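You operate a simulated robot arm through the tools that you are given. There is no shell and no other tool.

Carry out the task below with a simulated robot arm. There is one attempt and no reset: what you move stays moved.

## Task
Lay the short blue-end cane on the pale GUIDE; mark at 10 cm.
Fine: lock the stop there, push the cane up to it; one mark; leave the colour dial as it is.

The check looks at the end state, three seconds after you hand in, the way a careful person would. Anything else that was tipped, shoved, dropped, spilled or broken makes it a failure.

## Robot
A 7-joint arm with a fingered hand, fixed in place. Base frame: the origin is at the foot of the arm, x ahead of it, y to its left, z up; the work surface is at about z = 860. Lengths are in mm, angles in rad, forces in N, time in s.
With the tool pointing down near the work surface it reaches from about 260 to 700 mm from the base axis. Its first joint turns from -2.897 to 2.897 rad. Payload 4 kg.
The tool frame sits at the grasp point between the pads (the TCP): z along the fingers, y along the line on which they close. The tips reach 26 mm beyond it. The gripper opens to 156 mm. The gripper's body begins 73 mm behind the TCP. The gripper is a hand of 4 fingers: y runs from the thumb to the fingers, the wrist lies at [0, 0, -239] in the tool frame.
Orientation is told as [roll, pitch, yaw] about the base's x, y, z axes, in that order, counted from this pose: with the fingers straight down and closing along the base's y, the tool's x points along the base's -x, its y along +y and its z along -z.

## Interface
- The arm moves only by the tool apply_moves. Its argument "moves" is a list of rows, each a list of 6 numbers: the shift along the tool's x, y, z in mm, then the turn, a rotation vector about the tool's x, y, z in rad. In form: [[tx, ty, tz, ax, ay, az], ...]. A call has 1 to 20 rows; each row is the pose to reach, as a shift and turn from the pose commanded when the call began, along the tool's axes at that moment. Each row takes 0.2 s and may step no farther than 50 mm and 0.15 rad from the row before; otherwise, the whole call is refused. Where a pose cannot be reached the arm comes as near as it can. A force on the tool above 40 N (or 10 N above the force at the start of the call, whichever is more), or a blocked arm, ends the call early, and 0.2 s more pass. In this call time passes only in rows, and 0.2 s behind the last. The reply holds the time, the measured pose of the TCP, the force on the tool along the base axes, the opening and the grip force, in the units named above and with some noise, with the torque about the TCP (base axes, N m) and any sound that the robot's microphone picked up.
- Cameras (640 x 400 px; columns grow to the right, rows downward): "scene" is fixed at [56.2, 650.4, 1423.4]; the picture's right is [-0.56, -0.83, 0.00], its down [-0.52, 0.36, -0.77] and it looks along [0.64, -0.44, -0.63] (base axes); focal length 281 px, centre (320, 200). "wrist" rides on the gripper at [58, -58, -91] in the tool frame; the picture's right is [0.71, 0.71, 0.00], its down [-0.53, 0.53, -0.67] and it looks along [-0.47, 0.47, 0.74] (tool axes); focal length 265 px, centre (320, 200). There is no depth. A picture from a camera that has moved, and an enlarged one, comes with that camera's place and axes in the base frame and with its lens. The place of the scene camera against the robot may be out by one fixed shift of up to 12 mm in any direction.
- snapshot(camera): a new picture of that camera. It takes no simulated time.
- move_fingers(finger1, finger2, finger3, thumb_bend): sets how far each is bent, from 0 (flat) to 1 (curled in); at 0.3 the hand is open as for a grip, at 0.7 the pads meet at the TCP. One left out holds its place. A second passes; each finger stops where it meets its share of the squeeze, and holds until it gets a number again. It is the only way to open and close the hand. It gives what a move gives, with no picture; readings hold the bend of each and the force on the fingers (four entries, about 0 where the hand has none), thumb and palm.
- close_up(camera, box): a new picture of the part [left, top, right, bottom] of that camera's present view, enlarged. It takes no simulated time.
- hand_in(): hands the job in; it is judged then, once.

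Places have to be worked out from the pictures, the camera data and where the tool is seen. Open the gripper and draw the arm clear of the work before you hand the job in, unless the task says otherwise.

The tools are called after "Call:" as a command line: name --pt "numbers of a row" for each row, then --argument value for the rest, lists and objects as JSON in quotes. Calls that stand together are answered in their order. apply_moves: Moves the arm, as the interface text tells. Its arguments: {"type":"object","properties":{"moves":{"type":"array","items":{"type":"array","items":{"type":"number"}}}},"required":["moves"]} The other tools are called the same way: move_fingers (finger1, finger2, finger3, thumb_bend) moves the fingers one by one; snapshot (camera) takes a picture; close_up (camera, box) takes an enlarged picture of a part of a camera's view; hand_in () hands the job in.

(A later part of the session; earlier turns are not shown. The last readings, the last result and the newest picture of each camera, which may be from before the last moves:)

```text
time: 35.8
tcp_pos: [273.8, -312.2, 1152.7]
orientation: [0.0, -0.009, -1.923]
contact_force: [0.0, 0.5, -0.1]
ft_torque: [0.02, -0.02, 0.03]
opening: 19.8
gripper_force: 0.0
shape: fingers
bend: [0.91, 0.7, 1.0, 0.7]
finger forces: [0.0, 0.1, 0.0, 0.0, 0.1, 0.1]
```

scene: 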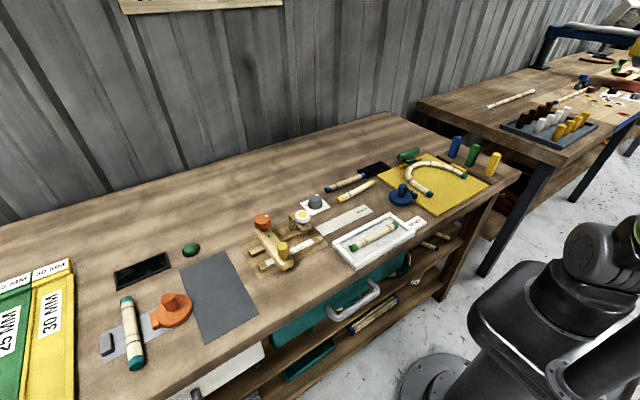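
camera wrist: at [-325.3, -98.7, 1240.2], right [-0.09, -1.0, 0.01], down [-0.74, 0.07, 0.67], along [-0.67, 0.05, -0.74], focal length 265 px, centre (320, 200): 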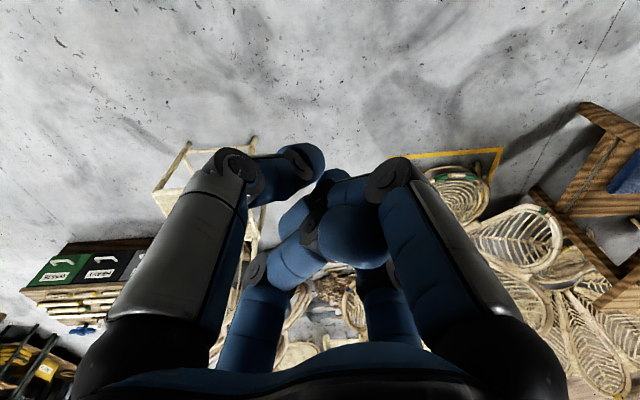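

Back at az −49° with no problem. I continue 90° more, which brings the hand over the device side (az about 41°) at height 1150.

Call:
apply_moves --pt "39.3 18 0 0 0 -0.105" --pt "80.1 31.8 0 0 0 -0.21" --pt "122.2 41.2 0 0 0 -0.315" --pt "165.1 46.2 0 0 0 -0.42" --pt "208.2 46.5 0 0 0 -0.525" --pt "251.1 42.4 0 0 0 -0.63" --pt "293.6 33.8 0 0 0 -0.735" --pt "334.6 20.7 0 0 0 -0.84" --pt "374.6 3.5 0 0 0 -0.945" --pt "411.7 -17.6 0 0 0 -1.05" --pt "446.8 -42.6 0 0 0 -1.155" --pt "479.1 -71.2 0 0 0 -1.26" --pt "508.1 -103 0 0 0 -1.365" --pt "533.8 -137.9 0 0 0 -1.47" --pt "555.6 -175 0 0 0 -1.575"

Call:
snapshot --camera "scene"

Call:
snapshot --camera "wrist"

```text
time: 39.0
tcp_pos: [297.5, 269.4, 1145.2]
orientation: [-0.008, 0.001, -0.35]
contact_force: [0.3, -0.4, -1.2]
ft_torque: [-0.02, 0.0, 0.02]
opening: 19.8
gripper_force: 0.0
shape: fingers
bend: [0.91, 0.7, 1.0, 0.7]
finger forces: [0.1, 0.1, 0.0, 0.0, 0.1, 0.0]
```

```text
taken
```

scene: 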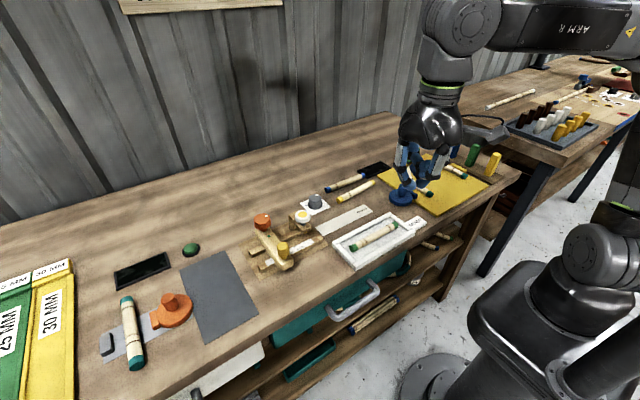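

```text
taken
camera wrist: at [223.2, 235.8, 1234.7], right [-0.42, 0.91, -0.01], down [0.68, 0.32, 0.66], along [0.6, 0.28, -0.75], focal length 265 px, centre (320, 200)
```

wrist: 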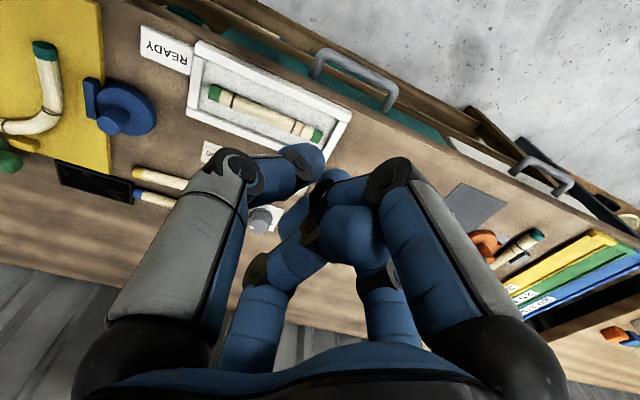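

Now over the device side. I test extending outward and downward, turning back toward yaw 90° at the same time.

Call:
apply_moves --pt "-13 25 24 0 0 -0.13" --pt "-26 50 48 0 0 -0.26" --pt "-38 75 72 0 0 -0.39" --pt "-51 100 95 0 0 -0.52"

Call:
snapshot --camera "scene"

```text
time: 40.0
tcp_pos: [413.3, 261.3, 1098.6]
orientation: [-0.008, 0.004, 0.174]
contact_force: [0.2, -1.1, 0.4]
ft_torque: [-0.01, 0.03, -0.01]
opening: 19.8
gripper_force: 0.0
shape: fingers
bend: [0.91, 0.7, 1.0, 0.7]
finger forces: [0.0, 0.0, 0.1, 0.0, 0.0, 0.0]
out of reach, approached as far as the arm can: row 3, 4
```

```text
taken
```

scene: 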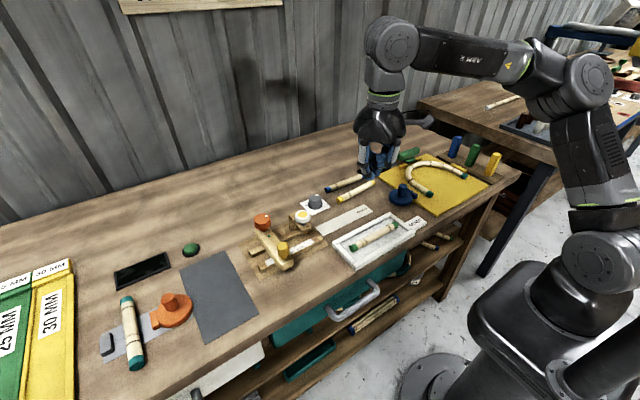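

Blocked again by the same limit, and I need to understand the arm's posture. I take a close-up of the shoulder and elbow.

Call:
close_up --camera "scene" --box '[440, 150, 640, 400]'

Call:
close_up --camera "scene" --box '[340, 0, 640, 200]'

```text
1.60 times, centred on (540, 275) of scene
camera zoom: at [56.2, 650.4, 1423.4], right [-0.56, -0.83, 0.0], down [-0.52, 0.36, -0.77], along [0.64, -0.44, -0.63], focal length 450 px, centre (-32, 80)
```

zoom: 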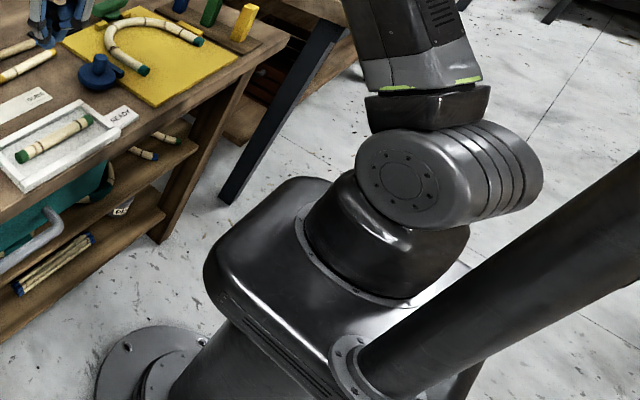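

```text
2.00 times, centred on (490, 100) of scene
camera zoom: at [56.2, 650.4, 1423.4], right [-0.56, -0.83, 0.0], down [-0.52, 0.36, -0.77], along [0.64, -0.44, -0.63], focal length 562 px, centre (-20, 400)
```

zoom: 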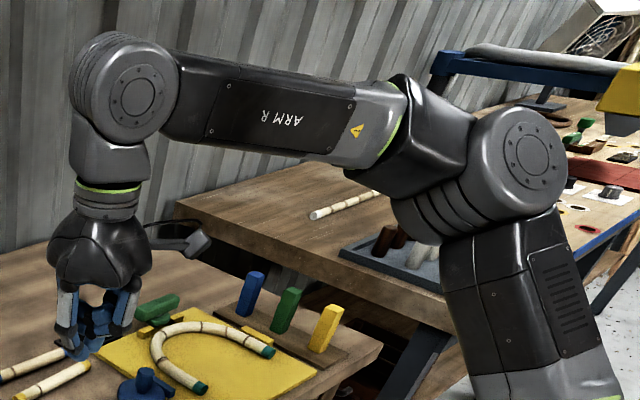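

The zoom shows a pole behind the robot, which explains the block, and a swung-out elbow with joint 1 at its end stop, which explains the dead zone. The earlier close-in pass near the base unfolded the posture, so I repeat it with yaw heading for a mid-range 75°.

Call:
apply_moves --pt "41 -17 6 0 0 -0.104" --pt "82 -34 12 0 0 -0.208" --pt "123.6 -50.4 19 0 0 -0.312" --pt "131 -95 19 0 0 -0.416" --pt "139 -139 19 0 0 -0.52" --pt "131 -180 19 0 0 -0.624" --pt "124 -222 19 0 0 -0.728" --pt "116 -263 19 0 0 -0.832" --pt "108 -305 19 0 0 -0.936" --pt "100 -346 19 0 0 -1.04" --pt "92.5 -388 19 0 0 -1.14"

Call:
close_up --camera "scene" --box '[440, 0, 640, 400]'

```text
time: 42.4
tcp_pos: [389.1, -134.5, 1077.6]
orientation: [0.0, 0.009, 1.313]
contact_force: [0.3, -0.7, 0.2]
ft_torque: [0.03, -0.03, 0.02]
opening: 20.0
gripper_force: 0.1
shape: fingers
bend: [0.91, 0.7, 1.0, 0.7]
finger forces: [0.0, 0.0, 0.0, 0.0, 0.0, 0.1]
```

```text
1.00 times, centred on (540, 200) of scene (not enlarged: the box is as wide or as high as the picture)
camera zoom: at [56.2, 650.4, 1423.4], right [-0.56, -0.83, 0.0], down [-0.52, 0.36, -0.77], along [0.64, -0.44, -0.63], focal length 281 px, centre (100, 200)
```

zoom: 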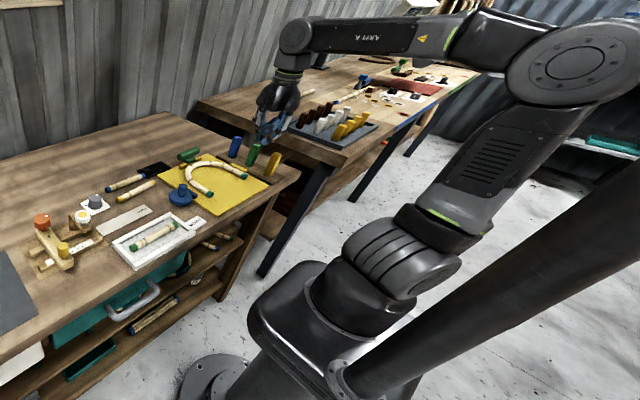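

The wide view reveals the posture: the elbow is swung far toward +y and the back. I stretch the arm outward on the −y side, which should force the elbow into line, and check with the wide view.

Call:
apply_moves --pt "2.5 -37 11 0 0 0" --pt "5 -74 22 0 0 0" --pt "7.5 -111 33 0 0 0" --pt "10 -148 44 0 0 0" --pt "12.5 -185 55 0 0 0" --pt "15 -222 67 0 0 0"

Call:
close_up --camera "scene" --box '[440, 0, 640, 400]'

```text
time: 43.8
tcp_pos: [601.1, -205.4, 1015.1]
orientation: [0.002, 0.011, 1.31]
contact_force: [0.3, -1.2, 1.0]
ft_torque: [0.02, -0.02, 0.05]
opening: 19.9
gripper_force: 0.0
shape: fingers
bend: [0.91, 0.7, 1.0, 0.7]
finger forces: [0.1, 0.0, 0.0, 0.0, 0.1, 0.1]
```

```text
1.00 times, centred on (540, 200) of scene (not enlarged: the box is as wide or as high as the picture)
camera zoom: at [56.2, 650.4, 1423.4], right [-0.56, -0.83, 0.0], down [-0.52, 0.36, -0.77], along [0.64, -0.44, -0.63], focal length 281 px, centre (100, 200)
```

zoom: 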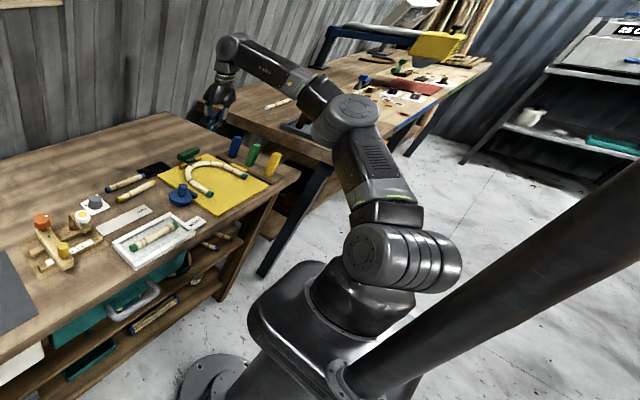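

This posture is stretched and clean, but joint 1 is probably in its "flipped" branch near the +166° end. I look further right to understand the mast near the base.

Call:
close_up --camera "scene" --box '[630, 0, 640, 400]'

Call:
close_up --camera "scene" --box '[440, 0, 640, 20]'

Call:
snapshot --camera "wrist"

```text
1.00 times, centred on (635, 200) of scene (not enlarged: the box is as wide or as high as the picture)
camera zoom: at [56.2, 650.4, 1423.4], right [-0.56, -0.83, 0.0], down [-0.52, 0.36, -0.77], along [0.64, -0.44, -0.63], focal length 281 px, centre (5, 200)
```

zoom: 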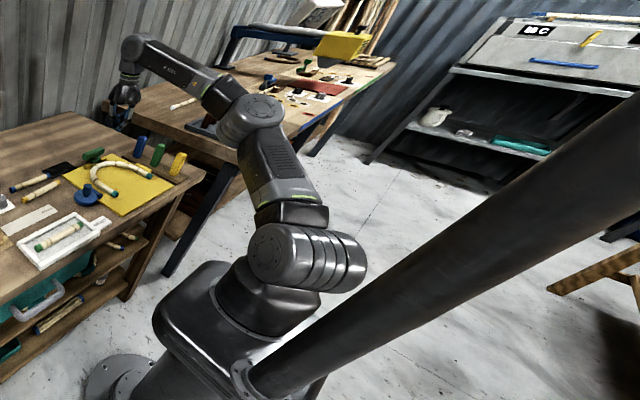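

```text
3.20 times, centred on (540, 10) of scene
camera zoom: at [56.2, 650.4, 1423.4], right [-0.56, -0.83, 0.0], down [-0.52, 0.36, -0.77], along [0.64, -0.44, -0.63], focal length 899 px, centre (-384, 808)
```

zoom: 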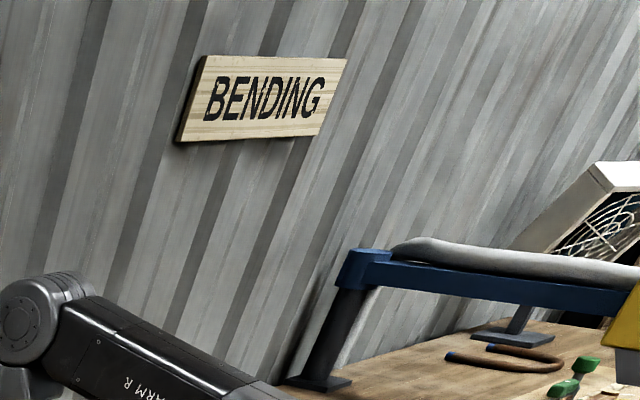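

```text
taken
camera wrist: at [642.4, -274.3, 1106.2], right [-0.87, -0.5, 0.01], down [-0.37, 0.65, 0.66], along [-0.34, 0.57, -0.75], focal length 265 px, centre (320, 200)
```

wrist: 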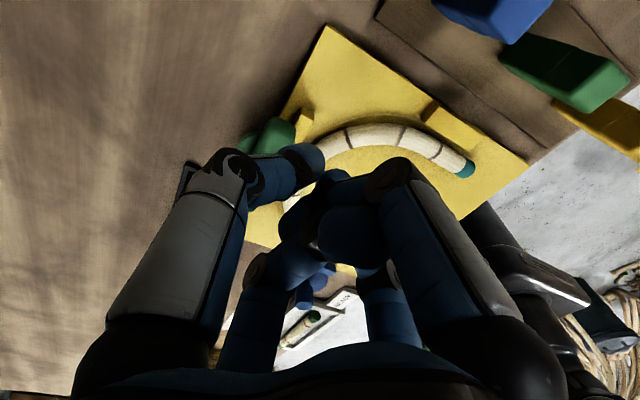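

The mast rises vertically just behind the base. The current posture is stretched and in plane, so I swing toward +y at this radius with yaw following, which should use joint 1 only, and I check the posture as I go.

Call:
apply_moves --pt "-44.4 -1.4 0 0 0 -0.07" --pt "-88.8 0.2 0 0 0 -0.14" --pt "-133.1 5 0 0 0 -0.21" --pt "-176.8 12.7 0 0 0 -0.28" --pt "-219.9 23.6 0 0 0 -0.35" --pt "-262.2 37.6 0 0 0 -0.42" --pt "-303.3 54.3 0 0 0 -0.49" --pt "-343.2 74 0 0 0 -0.56"

Call:
close_up --camera "scene" --box '[440, 0, 640, 400]'

```text
time: 45.6
tcp_pos: [622.4, 121.8, 1015.5]
orientation: [0.003, 0.007, 1.872]
contact_force: [0.1, 0.9, 0.7]
ft_torque: [-0.03, 0.0, -0.01]
opening: 20.0
gripper_force: 0.1
shape: fingers
bend: [0.91, 0.7, 1.0, 0.7]
finger forces: [0.1, 0.0, 0.0, 0.0, 0.0, 0.0]
out of reach, approached as far as the arm can: row 8
```

```text
1.00 times, centred on (540, 200) of scene (not enlarged: the box is as wide or as high as the picture)
camera zoom: at [56.2, 650.4, 1423.4], right [-0.56, -0.83, 0.0], down [-0.52, 0.36, -0.77], along [0.64, -0.44, -0.63], focal length 281 px, centre (100, 200)
```

zoom: 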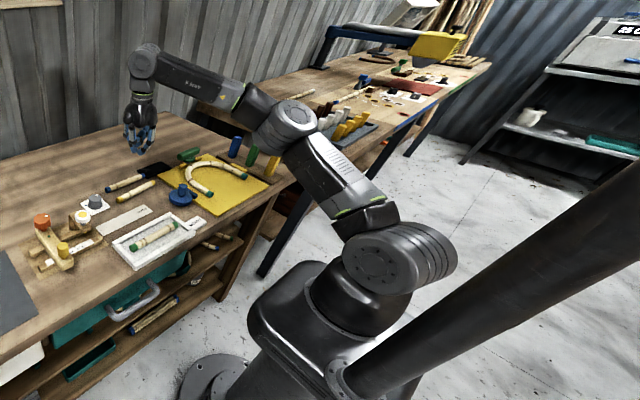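

It stops again at az 11° with the elbow lagging at about az −5°, so joint 1 is at its + end in this branch. I retract step by step and watch the shoulder to learn how joint 1 moves near the upright elbow.

Call:
apply_moves --pt "-5 45 -10 0 0 0" --pt "-10 90 -20 0 0 0" --pt "-15 135 -30 0 0 0" --pt "-19 180 -40 0 0 0"

Call:
close_up --camera "scene" --box '[440, 0, 640, 400]'

Call:
apply_moves --pt "-4 30 -15 0 0 0" --pt "-8 60 -30 0 0 0" --pt "-12 90 -45 0 0 0"

Call:
close_up --camera "scene" --box '[440, 0, 640, 400]'

```text
time: 46.6
tcp_pos: [443.0, 83.7, 1054.1]
orientation: [0.005, 0.006, 1.87]
contact_force: [-0.5, -0.3, -0.3]
ft_torque: [0.0, -0.01, -0.01]
opening: 19.9
gripper_force: 0.1
shape: fingers
bend: [0.91, 0.7, 1.0, 0.7]
finger forces: [0.1, 0.1, 0.0, 0.0, 0.1, 0.0]
```

```text
1.00 times, centred on (540, 200) of scene (not enlarged: the box is as wide or as high as the picture)
camera zoom: at [56.2, 650.4, 1423.4], right [-0.56, -0.83, 0.0], down [-0.52, 0.36, -0.77], along [0.64, -0.44, -0.63], focal length 281 px, centre (100, 200)
```

zoom: 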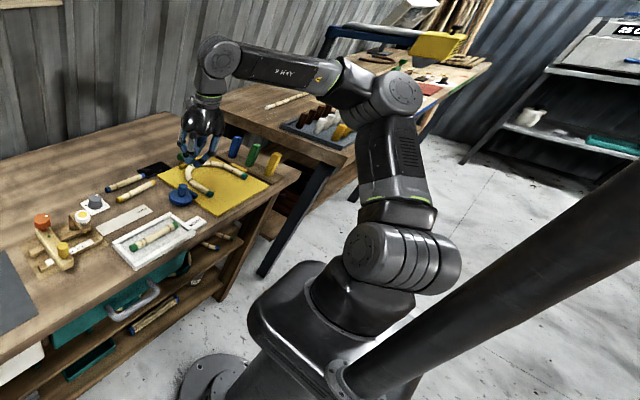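

```text
time: 47.4
tcp_pos: [355.5, 70.3, 1103.8]
orientation: [0.006, 0.007, 1.87]
contact_force: [-0.1, -0.5, -0.6]
ft_torque: [0.02, -0.02, -0.01]
opening: 19.9
gripper_force: 0.2
shape: fingers
bend: [0.91, 0.7, 1.0, 0.7]
finger forces: [0.0, 0.0, 0.0, 0.0, 0.0, 0.0]
```

```text
1.00 times, centred on (540, 200) of scene (not enlarged: the box is as wide or as high as the picture)
camera zoom: at [56.2, 650.4, 1423.4], right [-0.56, -0.83, 0.0], down [-0.52, 0.36, -0.77], along [0.64, -0.44, -0.63], focal length 281 px, centre (100, 200)
```

zoom: 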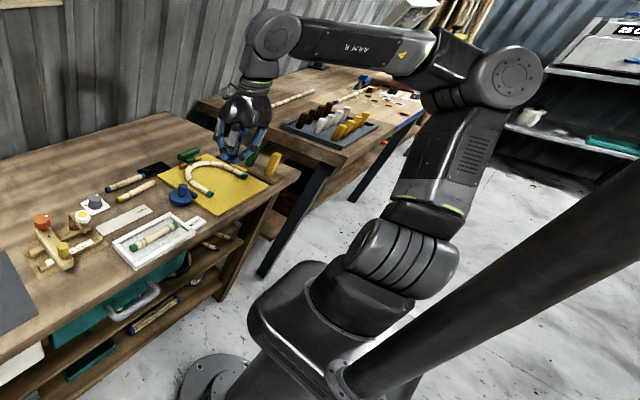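

Retracting makes the shoulder turn back from its end stop, because the upper arm is nearly vertical here and joint 1 is free to relax. I hold with near-zero rows to let it relax further, then look.

Call:
apply_moves --pt "0 5 0 0 0 0" --pt "0 10 0 0 0 0" --pt "0 15 0 0 0 0" --pt "0 20 0 0 0 0" --pt "0 20 0 0 0 0" --pt "0 20 0 0 0 0" --pt "0 20 0 0 0 0" --pt "0 20 0 0 0 0"

Call:
close_up --camera "scene" --box '[440, 0, 640, 400]'

```text
time: 49.2
tcp_pos: [335.8, 64.4, 1102.0]
orientation: [0.005, 0.007, 1.87]
contact_force: [0.4, 0.5, -0.1]
ft_torque: [-0.03, 0.02, -0.02]
opening: 20.1
gripper_force: 0.1
shape: fingers
bend: [0.91, 0.7, 1.0, 0.7]
finger forces: [0.0, 0.1, 0.0, 0.0, 0.0, 0.0]
```

```text
1.00 times, centred on (540, 200) of scene (not enlarged: the box is as wide or as high as the picture)
camera zoom: at [56.2, 650.4, 1423.4], right [-0.56, -0.83, 0.0], down [-0.52, 0.36, -0.77], along [0.64, -0.44, -0.63], focal length 281 px, centre (100, 200)
```

zoom: 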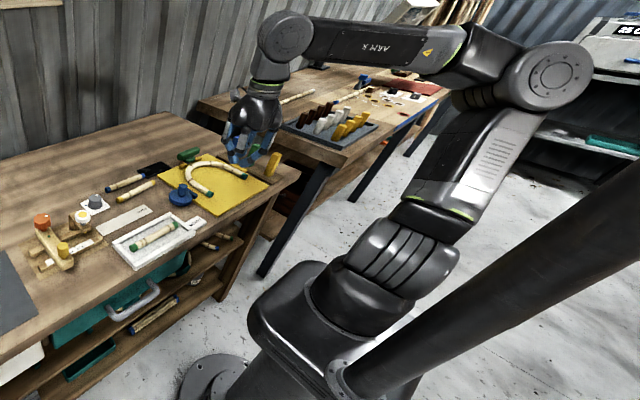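

Joint 1 has relaxed to roughly mid-range. I swing toward +y at this small radius where the upper arm is vertical, keeping yaw, and look halfway.

Call:
apply_moves --pt "-43 0.3 0 0 0 0" --pt "-84.7 3.1 0 0 0 0" --pt "-125 11.6 0 0 0 0" --pt "-164.5 24.5 0 0 0 0" --pt "-202.4 42.1 0 0 0 0" --pt "-202.4 42.1 0 0 0 0" --pt "-202.4 42.1 0 0 0 0"

Call:
close_up --camera "scene" --box '[440, 0, 640, 400]'

```text
time: 50.8
tcp_pos: [235.5, 243.0, 1098.8]
orientation: [0.006, 0.006, 1.871]
contact_force: [-0.1, -0.9, -0.1]
ft_torque: [-0.03, 0.03, 0.0]
opening: 19.7
gripper_force: 0.2
shape: fingers
bend: [0.91, 0.7, 1.0, 0.7]
finger forces: [0.0, 0.1, 0.0, 0.0, 0.0, 0.0]
```

```text
1.00 times, centred on (540, 200) of scene (not enlarged: the box is as wide or as high as the picture)
camera zoom: at [56.2, 650.4, 1423.4], right [-0.56, -0.83, 0.0], down [-0.52, 0.36, -0.77], along [0.64, -0.44, -0.63], focal length 281 px, centre (100, 200)
```

zoom: 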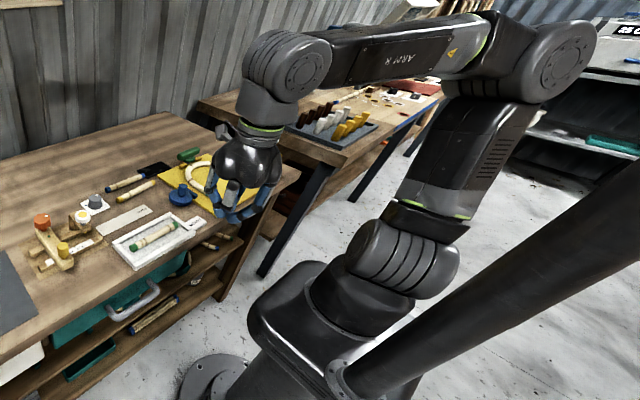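

The shoulder angle agrees with my model: joint 1 is about 113° at hand az 46°. I go on to az 60° and then stretch outward there, which should lean the upper arm toward the hand.

Call:
apply_moves --pt "-36.8 21.1 0 0 0 0" --pt "-68.2 48 0 0 0 0" --pt "-68.2 48 0 0 0 0" --pt "-68.2 48 0 0 0 0" --pt "-82 33 5 0 0 0" --pt "-95.3 18.7 10 0 0 0" --pt "-109 4 15 0 0 0" --pt "-122.4 -10.6 20 0 0 0"

Call:
close_up --camera "scene" --box '[440, 0, 640, 400]'

```text
time: 52.6
tcp_pos: [211.0, 362.1, 1084.1]
orientation: [0.004, 0.008, 1.872]
contact_force: [-1.2, -0.3, 0.2]
ft_torque: [0.01, 0.0, -0.02]
opening: 20.2
gripper_force: 0.1
shape: fingers
bend: [0.91, 0.7, 1.0, 0.7]
finger forces: [0.0, 0.1, 0.1, 0.0, 0.0, 0.0]
out of reach, approached as far as the arm can: row 8
```

```text
1.00 times, centred on (540, 200) of scene (not enlarged: the box is as wide or as high as the picture)
camera zoom: at [56.2, 650.4, 1423.4], right [-0.56, -0.83, 0.0], down [-0.52, 0.36, -0.77], along [0.64, -0.44, -0.63], focal length 281 px, centre (100, 200)
```

zoom: 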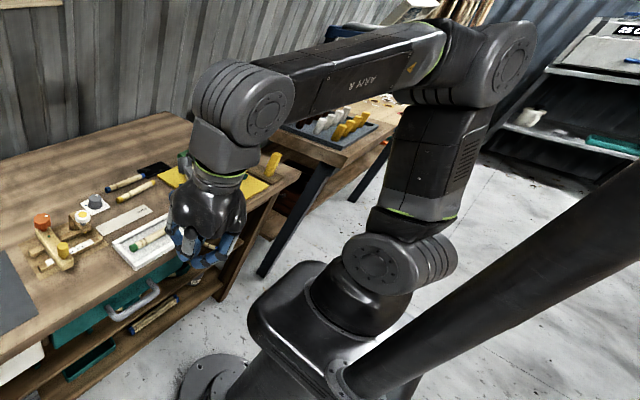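

It went to the joint-1 end stop again. Before planning a different unfolding, I retract and turn the hand so the wrist camera can see the mast and base.

Call:
apply_moves --pt "26 30 -8 0 0 -0.13" --pt "53 59 -17 0 0 -0.26" --pt "84 32 -17 0 0 -0.39" --pt "119 10.6 -17 0 0 -0.52" --pt "157 -7 -17 0 0 -0.65" --pt "182 -17 -17 0 0 -0.78" --pt "208 -22.7 -17 0 0 -0.91" --pt "208 -22.7 -17 0 0 -1.01"

Call:
snapshot --camera "wrist"

Call:
close_up --camera "scene" --box '[440, 0, 640, 400]'

```text
time: 54.4
tcp_pos: [293.4, 171.1, 1103.2]
orientation: [0.009, 0.0, 2.884]
contact_force: [-0.1, 0.4, 0.5]
ft_torque: [0.04, 0.02, 0.05]
opening: 19.8
gripper_force: 0.1
shape: fingers
bend: [0.91, 0.7, 1.0, 0.7]
finger forces: [0.0, 0.0, 0.1, 0.1, 0.0, 0.1]
```

```text
taken
camera wrist: at [363.7, 213.3, 1193.2], right [0.5, -0.86, 0.01], down [-0.64, -0.37, 0.67], along [-0.58, -0.34, -0.74], focal length 265 px, centre (320, 200)
```

wrist: 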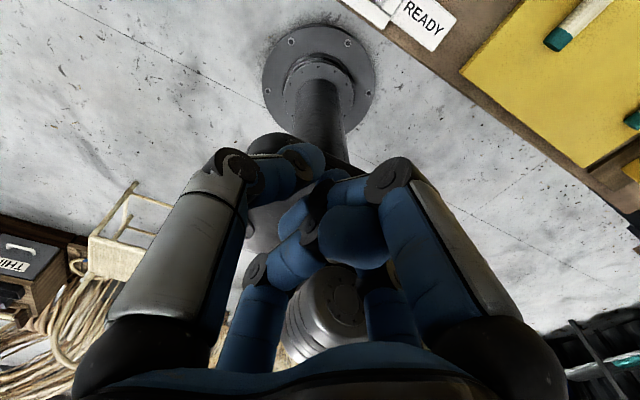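

```text
1.00 times, centred on (540, 200) of scene (not enlarged: the box is as wide or as high as the picture)
camera zoom: at [56.2, 650.4, 1423.4], right [-0.56, -0.83, 0.0], down [-0.52, 0.36, -0.77], along [0.64, -0.44, -0.63], focal length 281 px, centre (100, 200)
```

zoom: 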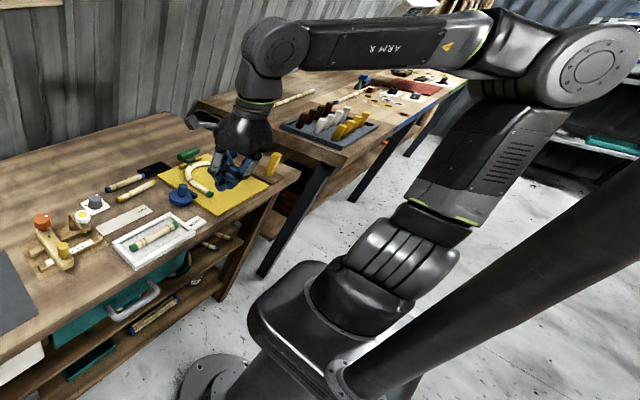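

The curled fingers hide the base, so I open the hand for a clear view.

Call:
move_fingers --finger1 0.2 --finger2 0.2 --finger3 0.2 --thumb_bend 0.2

Call:
snapshot --camera "wrist"

```text
time: 55.4
tcp_pos: [292.4, 170.0, 1103.5]
orientation: [0.009, -0.001, 2.881]
contact_force: [0.3, -1.1, -0.1]
ft_torque: [0.01, 0.0, -0.02]
opening: 123.3
gripper_force: 0.1
shape: fingers
bend: [0.2, 0.2, 0.2, 0.2]
finger forces: [0.1, 0.0, 0.0, 0.0, 0.0, 0.0]
```

```text
taken
camera wrist: at [363.7, 213.4, 1193.3], right [0.5, -0.87, 0.01], down [-0.64, -0.37, 0.67], along [-0.58, -0.34, -0.74], focal length 265 px, centre (320, 200)
```

wrist: 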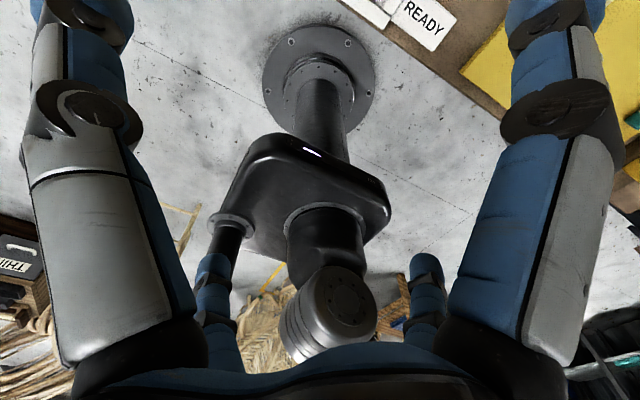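

The mast stands at about (−35, 174), az 102°, clear of my intended motions. I now move the hand sideways along az 100°, joint 1's current plane, so the upper arm tips over to the other side of vertical, and then look.

Call:
apply_moves --pt "-12 -27 0 0 0 0" --pt "-24 -54 0 0 0 0" --pt "-37 -81 0 0 0 0" --pt "-37 -81 0 0 0 0"

Call:
close_up --camera "scene" --box '[440, 0, 640, 400]'

Call:
snapshot --camera "wrist"

```text
time: 56.4
tcp_pos: [277.3, 257.2, 1104.1]
orientation: [0.01, 0.0, 2.882]
contact_force: [-0.1, 0.3, 0.0]
ft_torque: [0.01, 0.03, 0.01]
opening: 123.4
gripper_force: 0.0
shape: fingers
bend: [0.2, 0.2, 0.2, 0.2]
finger forces: [0.1, 0.1, 0.0, 0.0, 0.0, 0.0]
```

```text
1.00 times, centred on (540, 200) of scene (not enlarged: the box is as wide or as high as the picture)
camera zoom: at [56.2, 650.4, 1423.4], right [-0.56, -0.83, 0.0], down [-0.52, 0.36, -0.77], along [0.64, -0.44, -0.63], focal length 281 px, centre (100, 200)
```

zoom: 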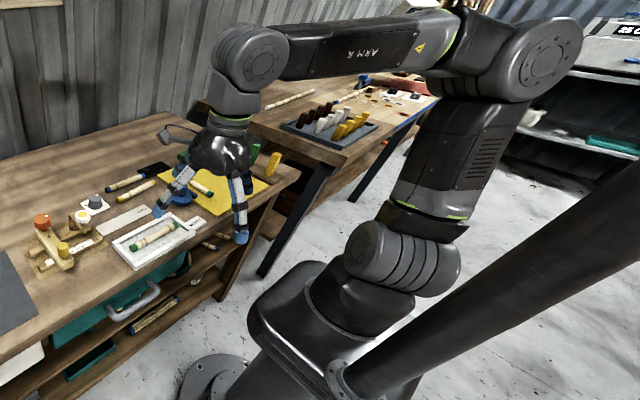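

```text
taken
camera wrist: at [348.4, 300.1, 1193.3], right [0.5, -0.87, 0.01], down [-0.64, -0.37, 0.67], along [-0.58, -0.34, -0.74], focal length 265 px, centre (320, 200)
```

wrist: 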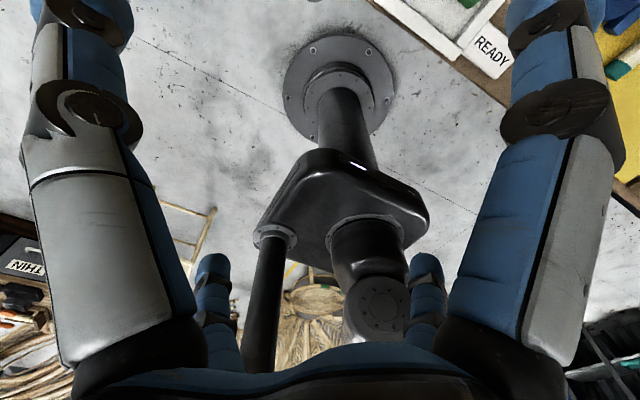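

Joint 1 turned along instead of tipping over. A strong pull-in toward the base should make the elbow lean back behind the hand and bring joint 1 down to about 60°, so I retract to r ≈ 240 and check.

Call:
apply_moves --pt "-18.6 29 0 0 0 0" --pt "-37.3 58 0 0 0 0" --pt "-56 87 0 0 0 0" --pt "-74.6 116 0 0 0 0" --pt "-74.6 116 0 0 0 0"

Call:
close_up --camera "scene" --box '[440, 0, 640, 400]'

```text
time: 57.6
tcp_pos: [177.4, 160.7, 1103.5]
orientation: [0.008, 0.001, 2.881]
contact_force: [-0.9, -0.3, 0.7]
ft_torque: [0.06, -0.03, 0.03]
opening: 123.5
gripper_force: 0.0
shape: fingers
bend: [0.2, 0.2, 0.2, 0.2]
finger forces: [0.1, 0.0, 0.0, 0.0, 0.1, 0.0]
```

```text
1.00 times, centred on (540, 200) of scene (not enlarged: the box is as wide or as high as the picture)
camera zoom: at [56.2, 650.4, 1423.4], right [-0.56, -0.83, 0.0], down [-0.52, 0.36, -0.77], along [0.64, -0.44, -0.63], focal length 281 px, centre (100, 200)
```

zoom: 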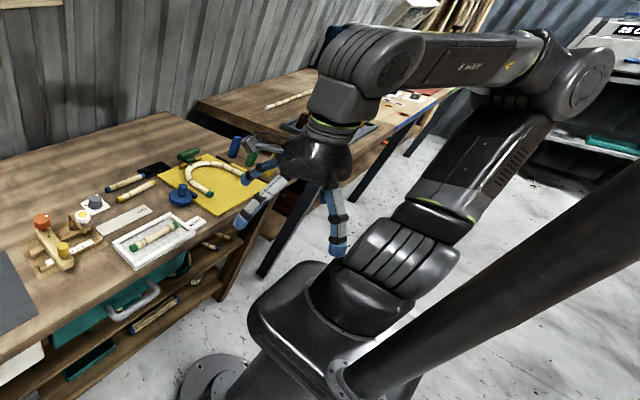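

Joint 1 only came to about 97°, with the elbow hanging on the −y side. My next idea is to stretch in-plane on the −y side (az ≈ −102°), pull straight in so the elbow tips over the axis, then sweep back with the elbow on the +y side. First I swing and stretch.

Call:
apply_moves --pt "42.1 10.5 0 0 0 0.144" --pt "78.8 31.8 0 0 0 0.288" --pt "110.8 62.6 0 0 0 0.432" --pt "135.1 99.5 0 0 0 0.576" --pt "149.3 141.3 0 0 0 0.72" --pt "155.8 185.1 0 0 0 0.864" --pt "155 228.7 0 0 0 1.008" --pt "145.7 271.6 0 0 0 1.152" --pt "129.6 312 0 0 0 1.296" --pt "106.7 350.3 0 0 0 1.44" --pt "77 382.9 0 0 0 1.584" --pt "42.1 410.8 0 0 0 1.728" --pt "2.4 432.8 0 0 0 1.872" --pt "-36.2 447.2 0 0 0 2.016" --pt "-76.8 457.9 0 0 0 2.16" --pt "-90.8 494.8 8 0 0 2.304" --pt "-95.5 535.3 16 0 0 2.448" --pt "-99.2 575.6 24 0 0 2.592" --pt "-103 616 32 0 0 2.736" --pt "-106.8 656.3 40 0 0 2.88"

Call:
close_up --camera "scene" --box '[440, 0, 640, 400]'

Call:
snapshot --camera "wrist"

```text
time: 61.8
tcp_pos: [-99.6, -440.4, 1068.9]
orientation: [-0.011, 0.004, -0.002]
contact_force: [0.1, -0.3, 0.1]
ft_torque: [0.01, 0.01, 0.0]
opening: 123.4
gripper_force: 0.0
shape: fingers
bend: [0.2, 0.2, 0.2, 0.2]
finger forces: [0.0, 0.0, 0.0, 0.1, 0.0, 0.1]
```

```text
1.00 times, centred on (540, 200) of scene (not enlarged: the box is as wide or as high as the picture)
camera zoom: at [56.2, 650.4, 1423.4], right [-0.56, -0.83, 0.0], down [-0.52, 0.36, -0.77], along [0.64, -0.44, -0.63], focal length 281 px, centre (100, 200)
```

zoom: 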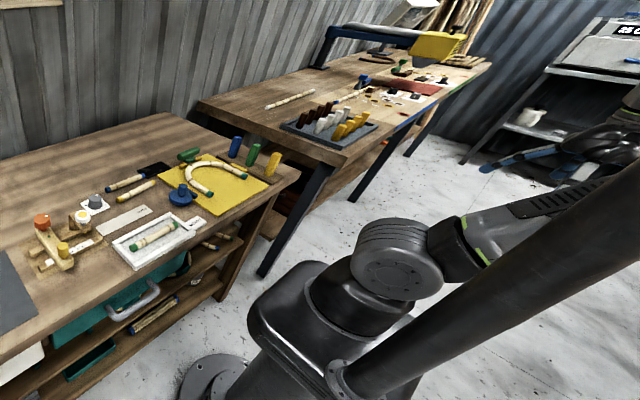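

```text
taken
camera wrist: at [-157.5, -496.6, 1160.2], right [-0.71, 0.71, 0.0], down [0.53, 0.53, 0.66], along [0.47, 0.46, -0.75], focal length 265 px, centre (320, 200)
```

wrist: 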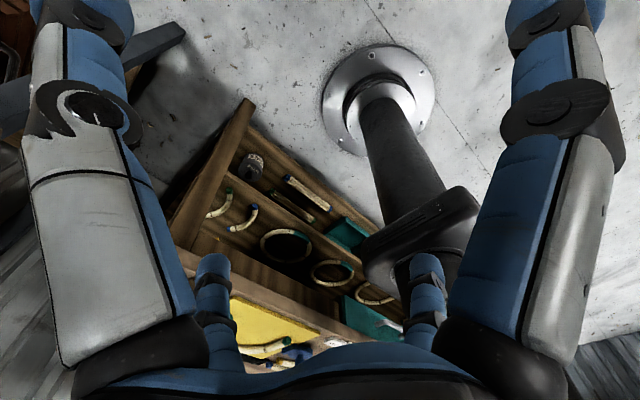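

The picture shows the upper arm now leaning to the other side, toward −x, so joint 2 changed sign as wanted. I bring the hand back around the front at small radius with the upper arm near vertical, then check.

Call:
apply_moves --pt "-33 23 -3 0 0 -0.05" --pt "-65 45 -6 0 0 -0.1" --pt "-98 68 -9 0 0 -0.15" --pt "-130 90 -12 0 0 -0.2" --pt "-163 113 -15 0 0 -0.25" --pt "-195 135 -18 0 0 -0.3" --pt "-228 158 -21 0 0 -0.35"

Call:
close_up --camera "scene" --box '[440, 0, 640, 400]'

```text
time: 63.4
tcp_pos: [131.0, -282.9, 1088.7]
orientation: [-0.006, 0.006, 0.351]
contact_force: [-0.1, -0.1, 0.8]
ft_torque: [-0.01, -0.03, 0.0]
opening: 123.5
gripper_force: 0.1
shape: fingers
bend: [0.2, 0.2, 0.2, 0.2]
finger forces: [0.0, 0.0, 0.0, 0.1, 0.1, 0.1]
```

```text
1.00 times, centred on (540, 200) of scene (not enlarged: the box is as wide or as high as the picture)
camera zoom: at [56.2, 650.4, 1423.4], right [-0.56, -0.83, 0.0], down [-0.52, 0.36, -0.77], along [0.64, -0.44, -0.63], focal length 281 px, centre (100, 200)
```

zoom: 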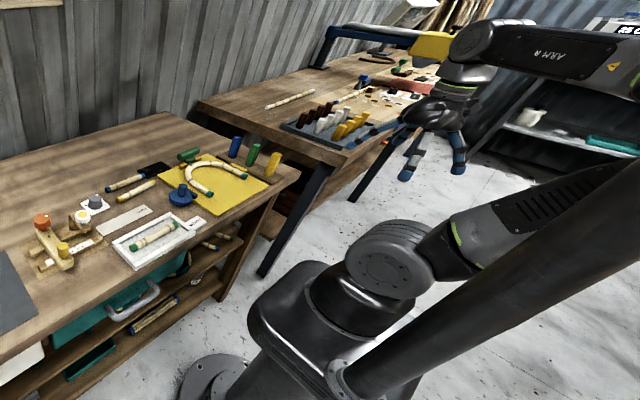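

The shoulder disc now looks past the camera to the other side, so joint 1 has wound to the −166° end, and from there moving toward +y is the free direction. I continue around the front toward +y.

Call:
apply_moves --pt "-41.6 14.6 -2 0 0 -0.08" --pt "-82.3 32.7 -4 0 0 -0.16" --pt "-122.1 54.3 -6 0 0 -0.24" --pt "-160.2 79.8 -8 0 0 -0.32" --pt "-195.2 108.5 -10 0 0 -0.4" --pt "-227.5 141.3 -12 0 0 -0.48" --pt "-255.8 177.8 -14 0 0 -0.56" --pt "-280.7 216.7 -14 0 0 -0.64" --pt "-299.9 257.6 -14 0 0 -0.72"

Call:
close_up --camera "scene" --box '[440, 0, 640, 400]'

```text
time: 65.4
tcp_pos: [321.7, 60.1, 1102.0]
orientation: [-0.002, 0.008, 1.07]
contact_force: [-0.5, 0.4, 0.7]
ft_torque: [-0.01, 0.0, -0.02]
opening: 123.5
gripper_force: 0.0
shape: fingers
bend: [0.2, 0.2, 0.2, 0.2]
finger forces: [0.0, 0.0, 0.1, 0.0, 0.0, 0.0]
```

```text
1.00 times, centred on (540, 200) of scene (not enlarged: the box is as wide or as high as the picture)
camera zoom: at [56.2, 650.4, 1423.4], right [-0.56, -0.83, 0.0], down [-0.52, 0.36, -0.77], along [0.64, -0.44, -0.63], focal length 281 px, centre (100, 200)
```

zoom: 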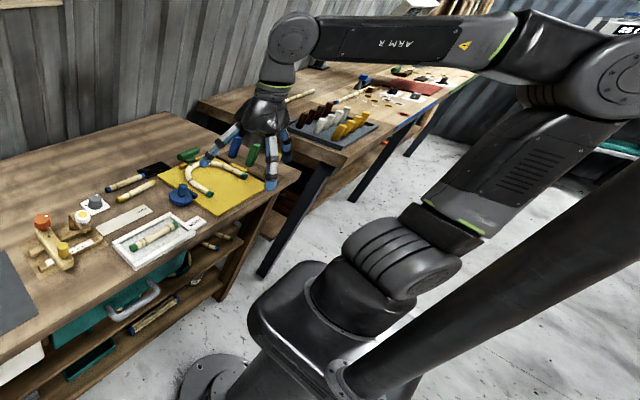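

Joint 1 now seems to be around −85°, the good winding. I go to az 40° and stretch outward.

Call:
apply_moves --pt "-41.2 22.6 0 0 0 -0.06" --pt "-77.3 50.3 0 0 0 -0.12" --pt "-109.3 81.5 0 0 0 -0.18" --pt "-140 110.8 0 0 0 -0.24" --pt "-178 97.4 10 0 0 -0.3" --pt "-216.1 84.1 20 0 0 -0.36" --pt "-254.2 70.8 30 0 0 -0.43" --pt "-292.3 57.4 40 0 0 -0.5"

Call:
close_up --camera "scene" --box '[440, 0, 640, 400]'

```text
time: 67.2
tcp_pos: [388.1, 303.9, 1077.7]
orientation: [0.0, 0.005, 1.51]
contact_force: [-0.1, -0.5, 0.3]
ft_torque: [0.02, 0.04, -0.01]
opening: 123.6
gripper_force: 0.0
shape: fingers
bend: [0.2, 0.2, 0.2, 0.2]
finger forces: [0.0, 0.1, 0.0, 0.0, 0.1, 0.0]
out of reach, approached as far as the arm can: row 7, 8
```

```text
1.00 times, centred on (540, 200) of scene (not enlarged: the box is as wide or as high as the picture)
camera zoom: at [56.2, 650.4, 1423.4], right [-0.56, -0.83, 0.0], down [-0.52, 0.36, -0.77], along [0.64, -0.44, -0.63], focal length 281 px, centre (100, 200)
```

zoom: 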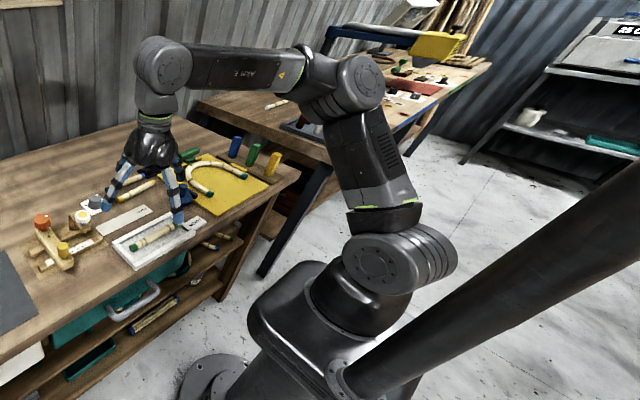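

Stuck once more with the same shoulder angle. I need to track the shoulder accurately, so I take an enlarged reference view of it.

Call:
close_up --camera "scene" --box '[520, 150, 640, 330]'

Call:
apply_moves --pt "15 35 -5 0 0 0" --pt "30 70 -10 0 0 0"

Call:
close_up --camera "scene" --box '[520, 150, 640, 330]'

Call:
apply_moves --pt "15 35 -5 0 0 0" --pt "30 70 -10 0 0 0"

Call:
close_up --camera "scene" --box '[520, 150, 640, 330]'

```text
2.22 times, centred on (580, 240) of scene
camera zoom: at [56.2, 650.4, 1423.4], right [-0.56, -0.83, 0.0], down [-0.52, 0.36, -0.77], along [0.64, -0.44, -0.63], focal length 624 px, centre (-258, 111)
```

zoom: 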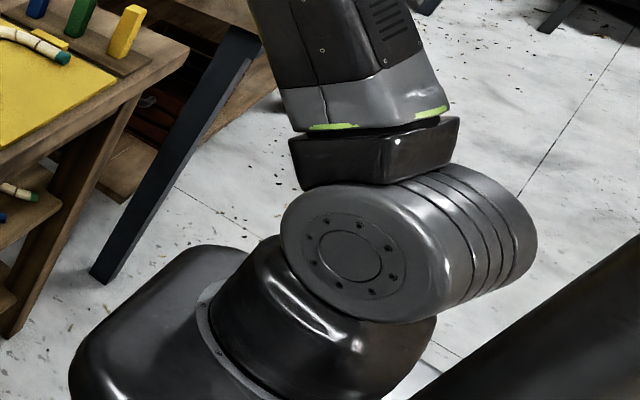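

```text
time: 67.8
tcp_pos: [314.8, 277.4, 1086.8]
orientation: [0.0, 0.004, 1.51]
contact_force: [0.5, 0.7, 0.0]
ft_torque: [0.01, -0.01, -0.02]
opening: 123.6
gripper_force: 0.0
shape: fingers
bend: [0.2, 0.2, 0.2, 0.2]
finger forces: [0.0, 0.0, 0.0, 0.0, 0.1, 0.0]
```

```text
2.22 times, centred on (580, 240) of scene
camera zoom: at [56.2, 650.4, 1423.4], right [-0.56, -0.83, 0.0], down [-0.52, 0.36, -0.77], along [0.64, -0.44, -0.63], focal length 624 px, centre (-258, 111)
```

zoom: 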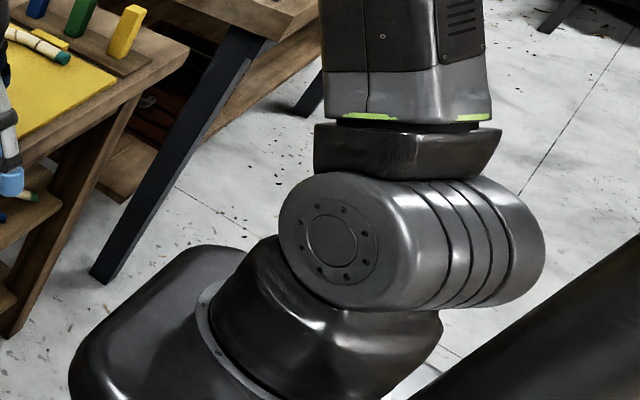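

```text
time: 68.4
tcp_pos: [241.4, 254.7, 1097.2]
orientation: [0.0, 0.006, 1.51]
contact_force: [-0.7, -0.2, -0.5]
ft_torque: [-0.01, 0.01, -0.02]
opening: 123.4
gripper_force: 0.0
shape: fingers
bend: [0.2, 0.2, 0.2, 0.2]
finger forces: [0.0, 0.0, 0.0, 0.0, 0.0, 0.0]
```

```text
2.22 times, centred on (580, 240) of scene
camera zoom: at [56.2, 650.4, 1423.4], right [-0.56, -0.83, 0.0], down [-0.52, 0.36, -0.77], along [0.64, -0.44, -0.63], focal length 624 px, centre (-258, 111)
```

zoom: 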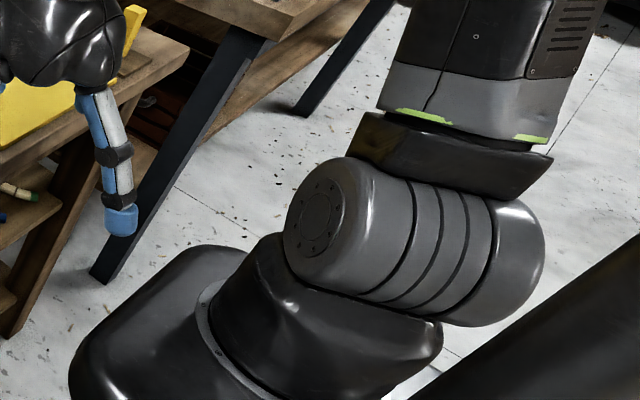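

High-resolution views let me track the shoulder. The earlier state at (131, −283) had joint 1 at its negative end, and stretching out there instead of swinging back should give the proper branch. I reproduce that path, starting with the pull-in pose.

Call:
apply_moves --pt "10 6 -1 0 0 -0.137" --pt "20 12 -1 0 0 -0.274" --pt "29 17 -2 0 0 -0.411" --pt "39 23 -2 0 0 -0.548" --pt "49 29 -3 0 0 -0.685" --pt "59 35 -4 0 0 -0.822" --pt "68 41 -4 0 0 -0.959" --pt "78 46 -5 0 0 -1.096" --pt "88 52 -6 0 0 -1.233" --pt "97.7 58.1 -6 0 0 -1.37"

Call:
close_up --camera "scene" --box '[520, 150, 640, 330]'

Call:
apply_moves --pt "42.1 10.5 0 0 0 0.144" --pt "78.8 31.8 0 0 0 0.288" --pt "110.8 62.6 0 0 0 0.432" --pt "135.1 99.5 0 0 0 0.576" --pt "149.3 141.3 0 0 0 0.72" --pt "155.8 185.1 0 0 0 0.864" --pt "155 228.7 0 0 0 1.008" --pt "145.7 271.6 0 0 0 1.152" --pt "129.6 312 0 0 0 1.296" --pt "106.7 350.3 0 0 0 1.44"

Call:
close_up --camera "scene" --box '[520, 150, 640, 330]'

```text
time: 70.6
tcp_pos: [176.1, 159.6, 1105.7]
orientation: [0.005, 0.002, 2.884]
contact_force: [-0.2, -0.3, -0.2]
ft_torque: [-0.04, 0.01, 0.01]
opening: 123.6
gripper_force: 0.0
shape: fingers
bend: [0.2, 0.2, 0.2, 0.2]
finger forces: [0.0, 0.0, 0.1, 0.0, 0.0, 0.1]
```

```text
2.22 times, centred on (580, 240) of scene
camera zoom: at [56.2, 650.4, 1423.4], right [-0.56, -0.83, 0.0], down [-0.52, 0.36, -0.77], along [0.64, -0.44, -0.63], focal length 624 px, centre (-258, 111)
```

zoom: 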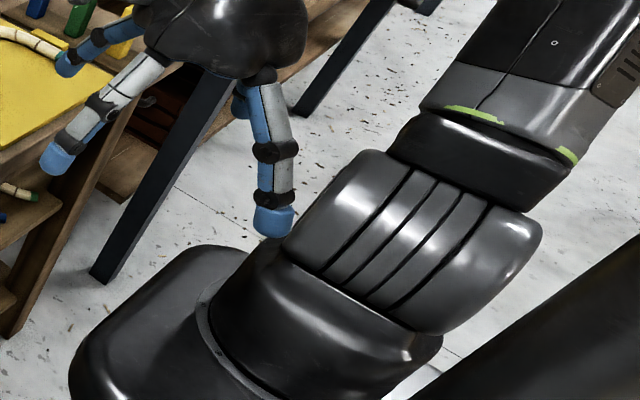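

```text
time: 72.8
tcp_pos: [189.4, -206.4, 1107.0]
orientation: [0.0, 0.004, 1.44]
contact_force: [0.7, -0.6, 1.1]
ft_torque: [0.0, -0.02, 0.01]
opening: 123.4
gripper_force: 0.0
shape: fingers
bend: [0.2, 0.2, 0.2, 0.2]
finger forces: [0.0, 0.0, 0.1, 0.1, 0.1, 0.0]
```

```text
2.22 times, centred on (580, 240) of scene
camera zoom: at [56.2, 650.4, 1423.4], right [-0.56, -0.83, 0.0], down [-0.52, 0.36, -0.77], along [0.64, -0.44, -0.63], focal length 624 px, centre (-258, 111)
```

zoom: 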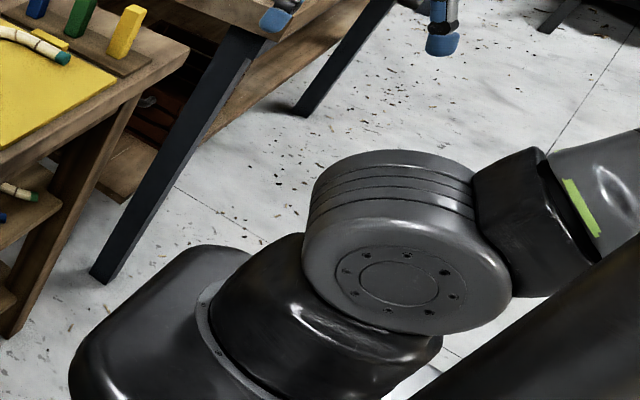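

The shoulder disc is now on the other side of its dead zone, at joint 1's negative end. I stretch outward right here at az −47° so joint 1 unwinds in the free direction.

Call:
apply_moves --pt "27 -32 9 0 0 0" --pt "54 -64 18 0 0 0" --pt "81 -96 28 0 0 0" --pt "108 -128 38 0 0 0" --pt "134 -160 47 0 0 0"

Call:
close_up --camera "scene" --box '[520, 150, 640, 330]'

Call:
close_up --camera "scene" --box '[440, 0, 640, 400]'

```text
time: 74.0
tcp_pos: [327.2, -359.8, 1062.9]
orientation: [-0.003, 0.005, 1.438]
contact_force: [0.2, -0.2, -0.6]
ft_torque: [0.01, 0.01, 0.01]
opening: 123.4
gripper_force: 0.1
shape: fingers
bend: [0.2, 0.2, 0.2, 0.2]
finger forces: [0.0, 0.1, 0.0, 0.0, 0.1, 0.0]
```

```text
2.22 times, centred on (580, 240) of scene
camera zoom: at [56.2, 650.4, 1423.4], right [-0.56, -0.83, 0.0], down [-0.52, 0.36, -0.77], along [0.64, -0.44, -0.63], focal length 624 px, centre (-258, 111)
```

zoom: 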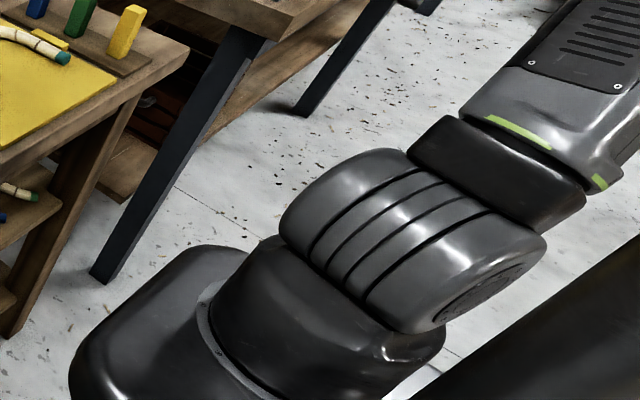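

```text
1.00 times, centred on (540, 200) of scene (not enlarged: the box is as wide or as high as the picture)
camera zoom: at [56.2, 650.4, 1423.4], right [-0.56, -0.83, 0.0], down [-0.52, 0.36, -0.77], along [0.64, -0.44, -0.63], focal length 281 px, centre (100, 200)
```

zoom: 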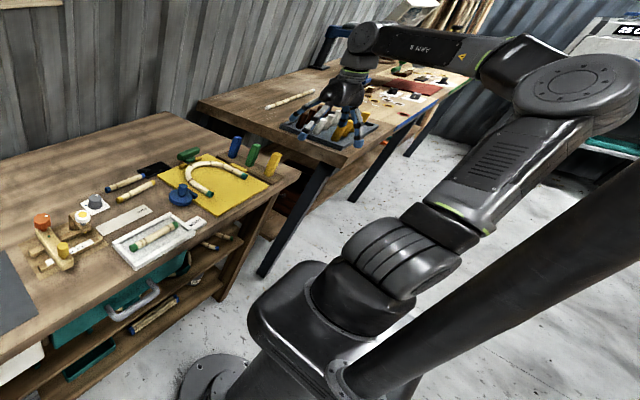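

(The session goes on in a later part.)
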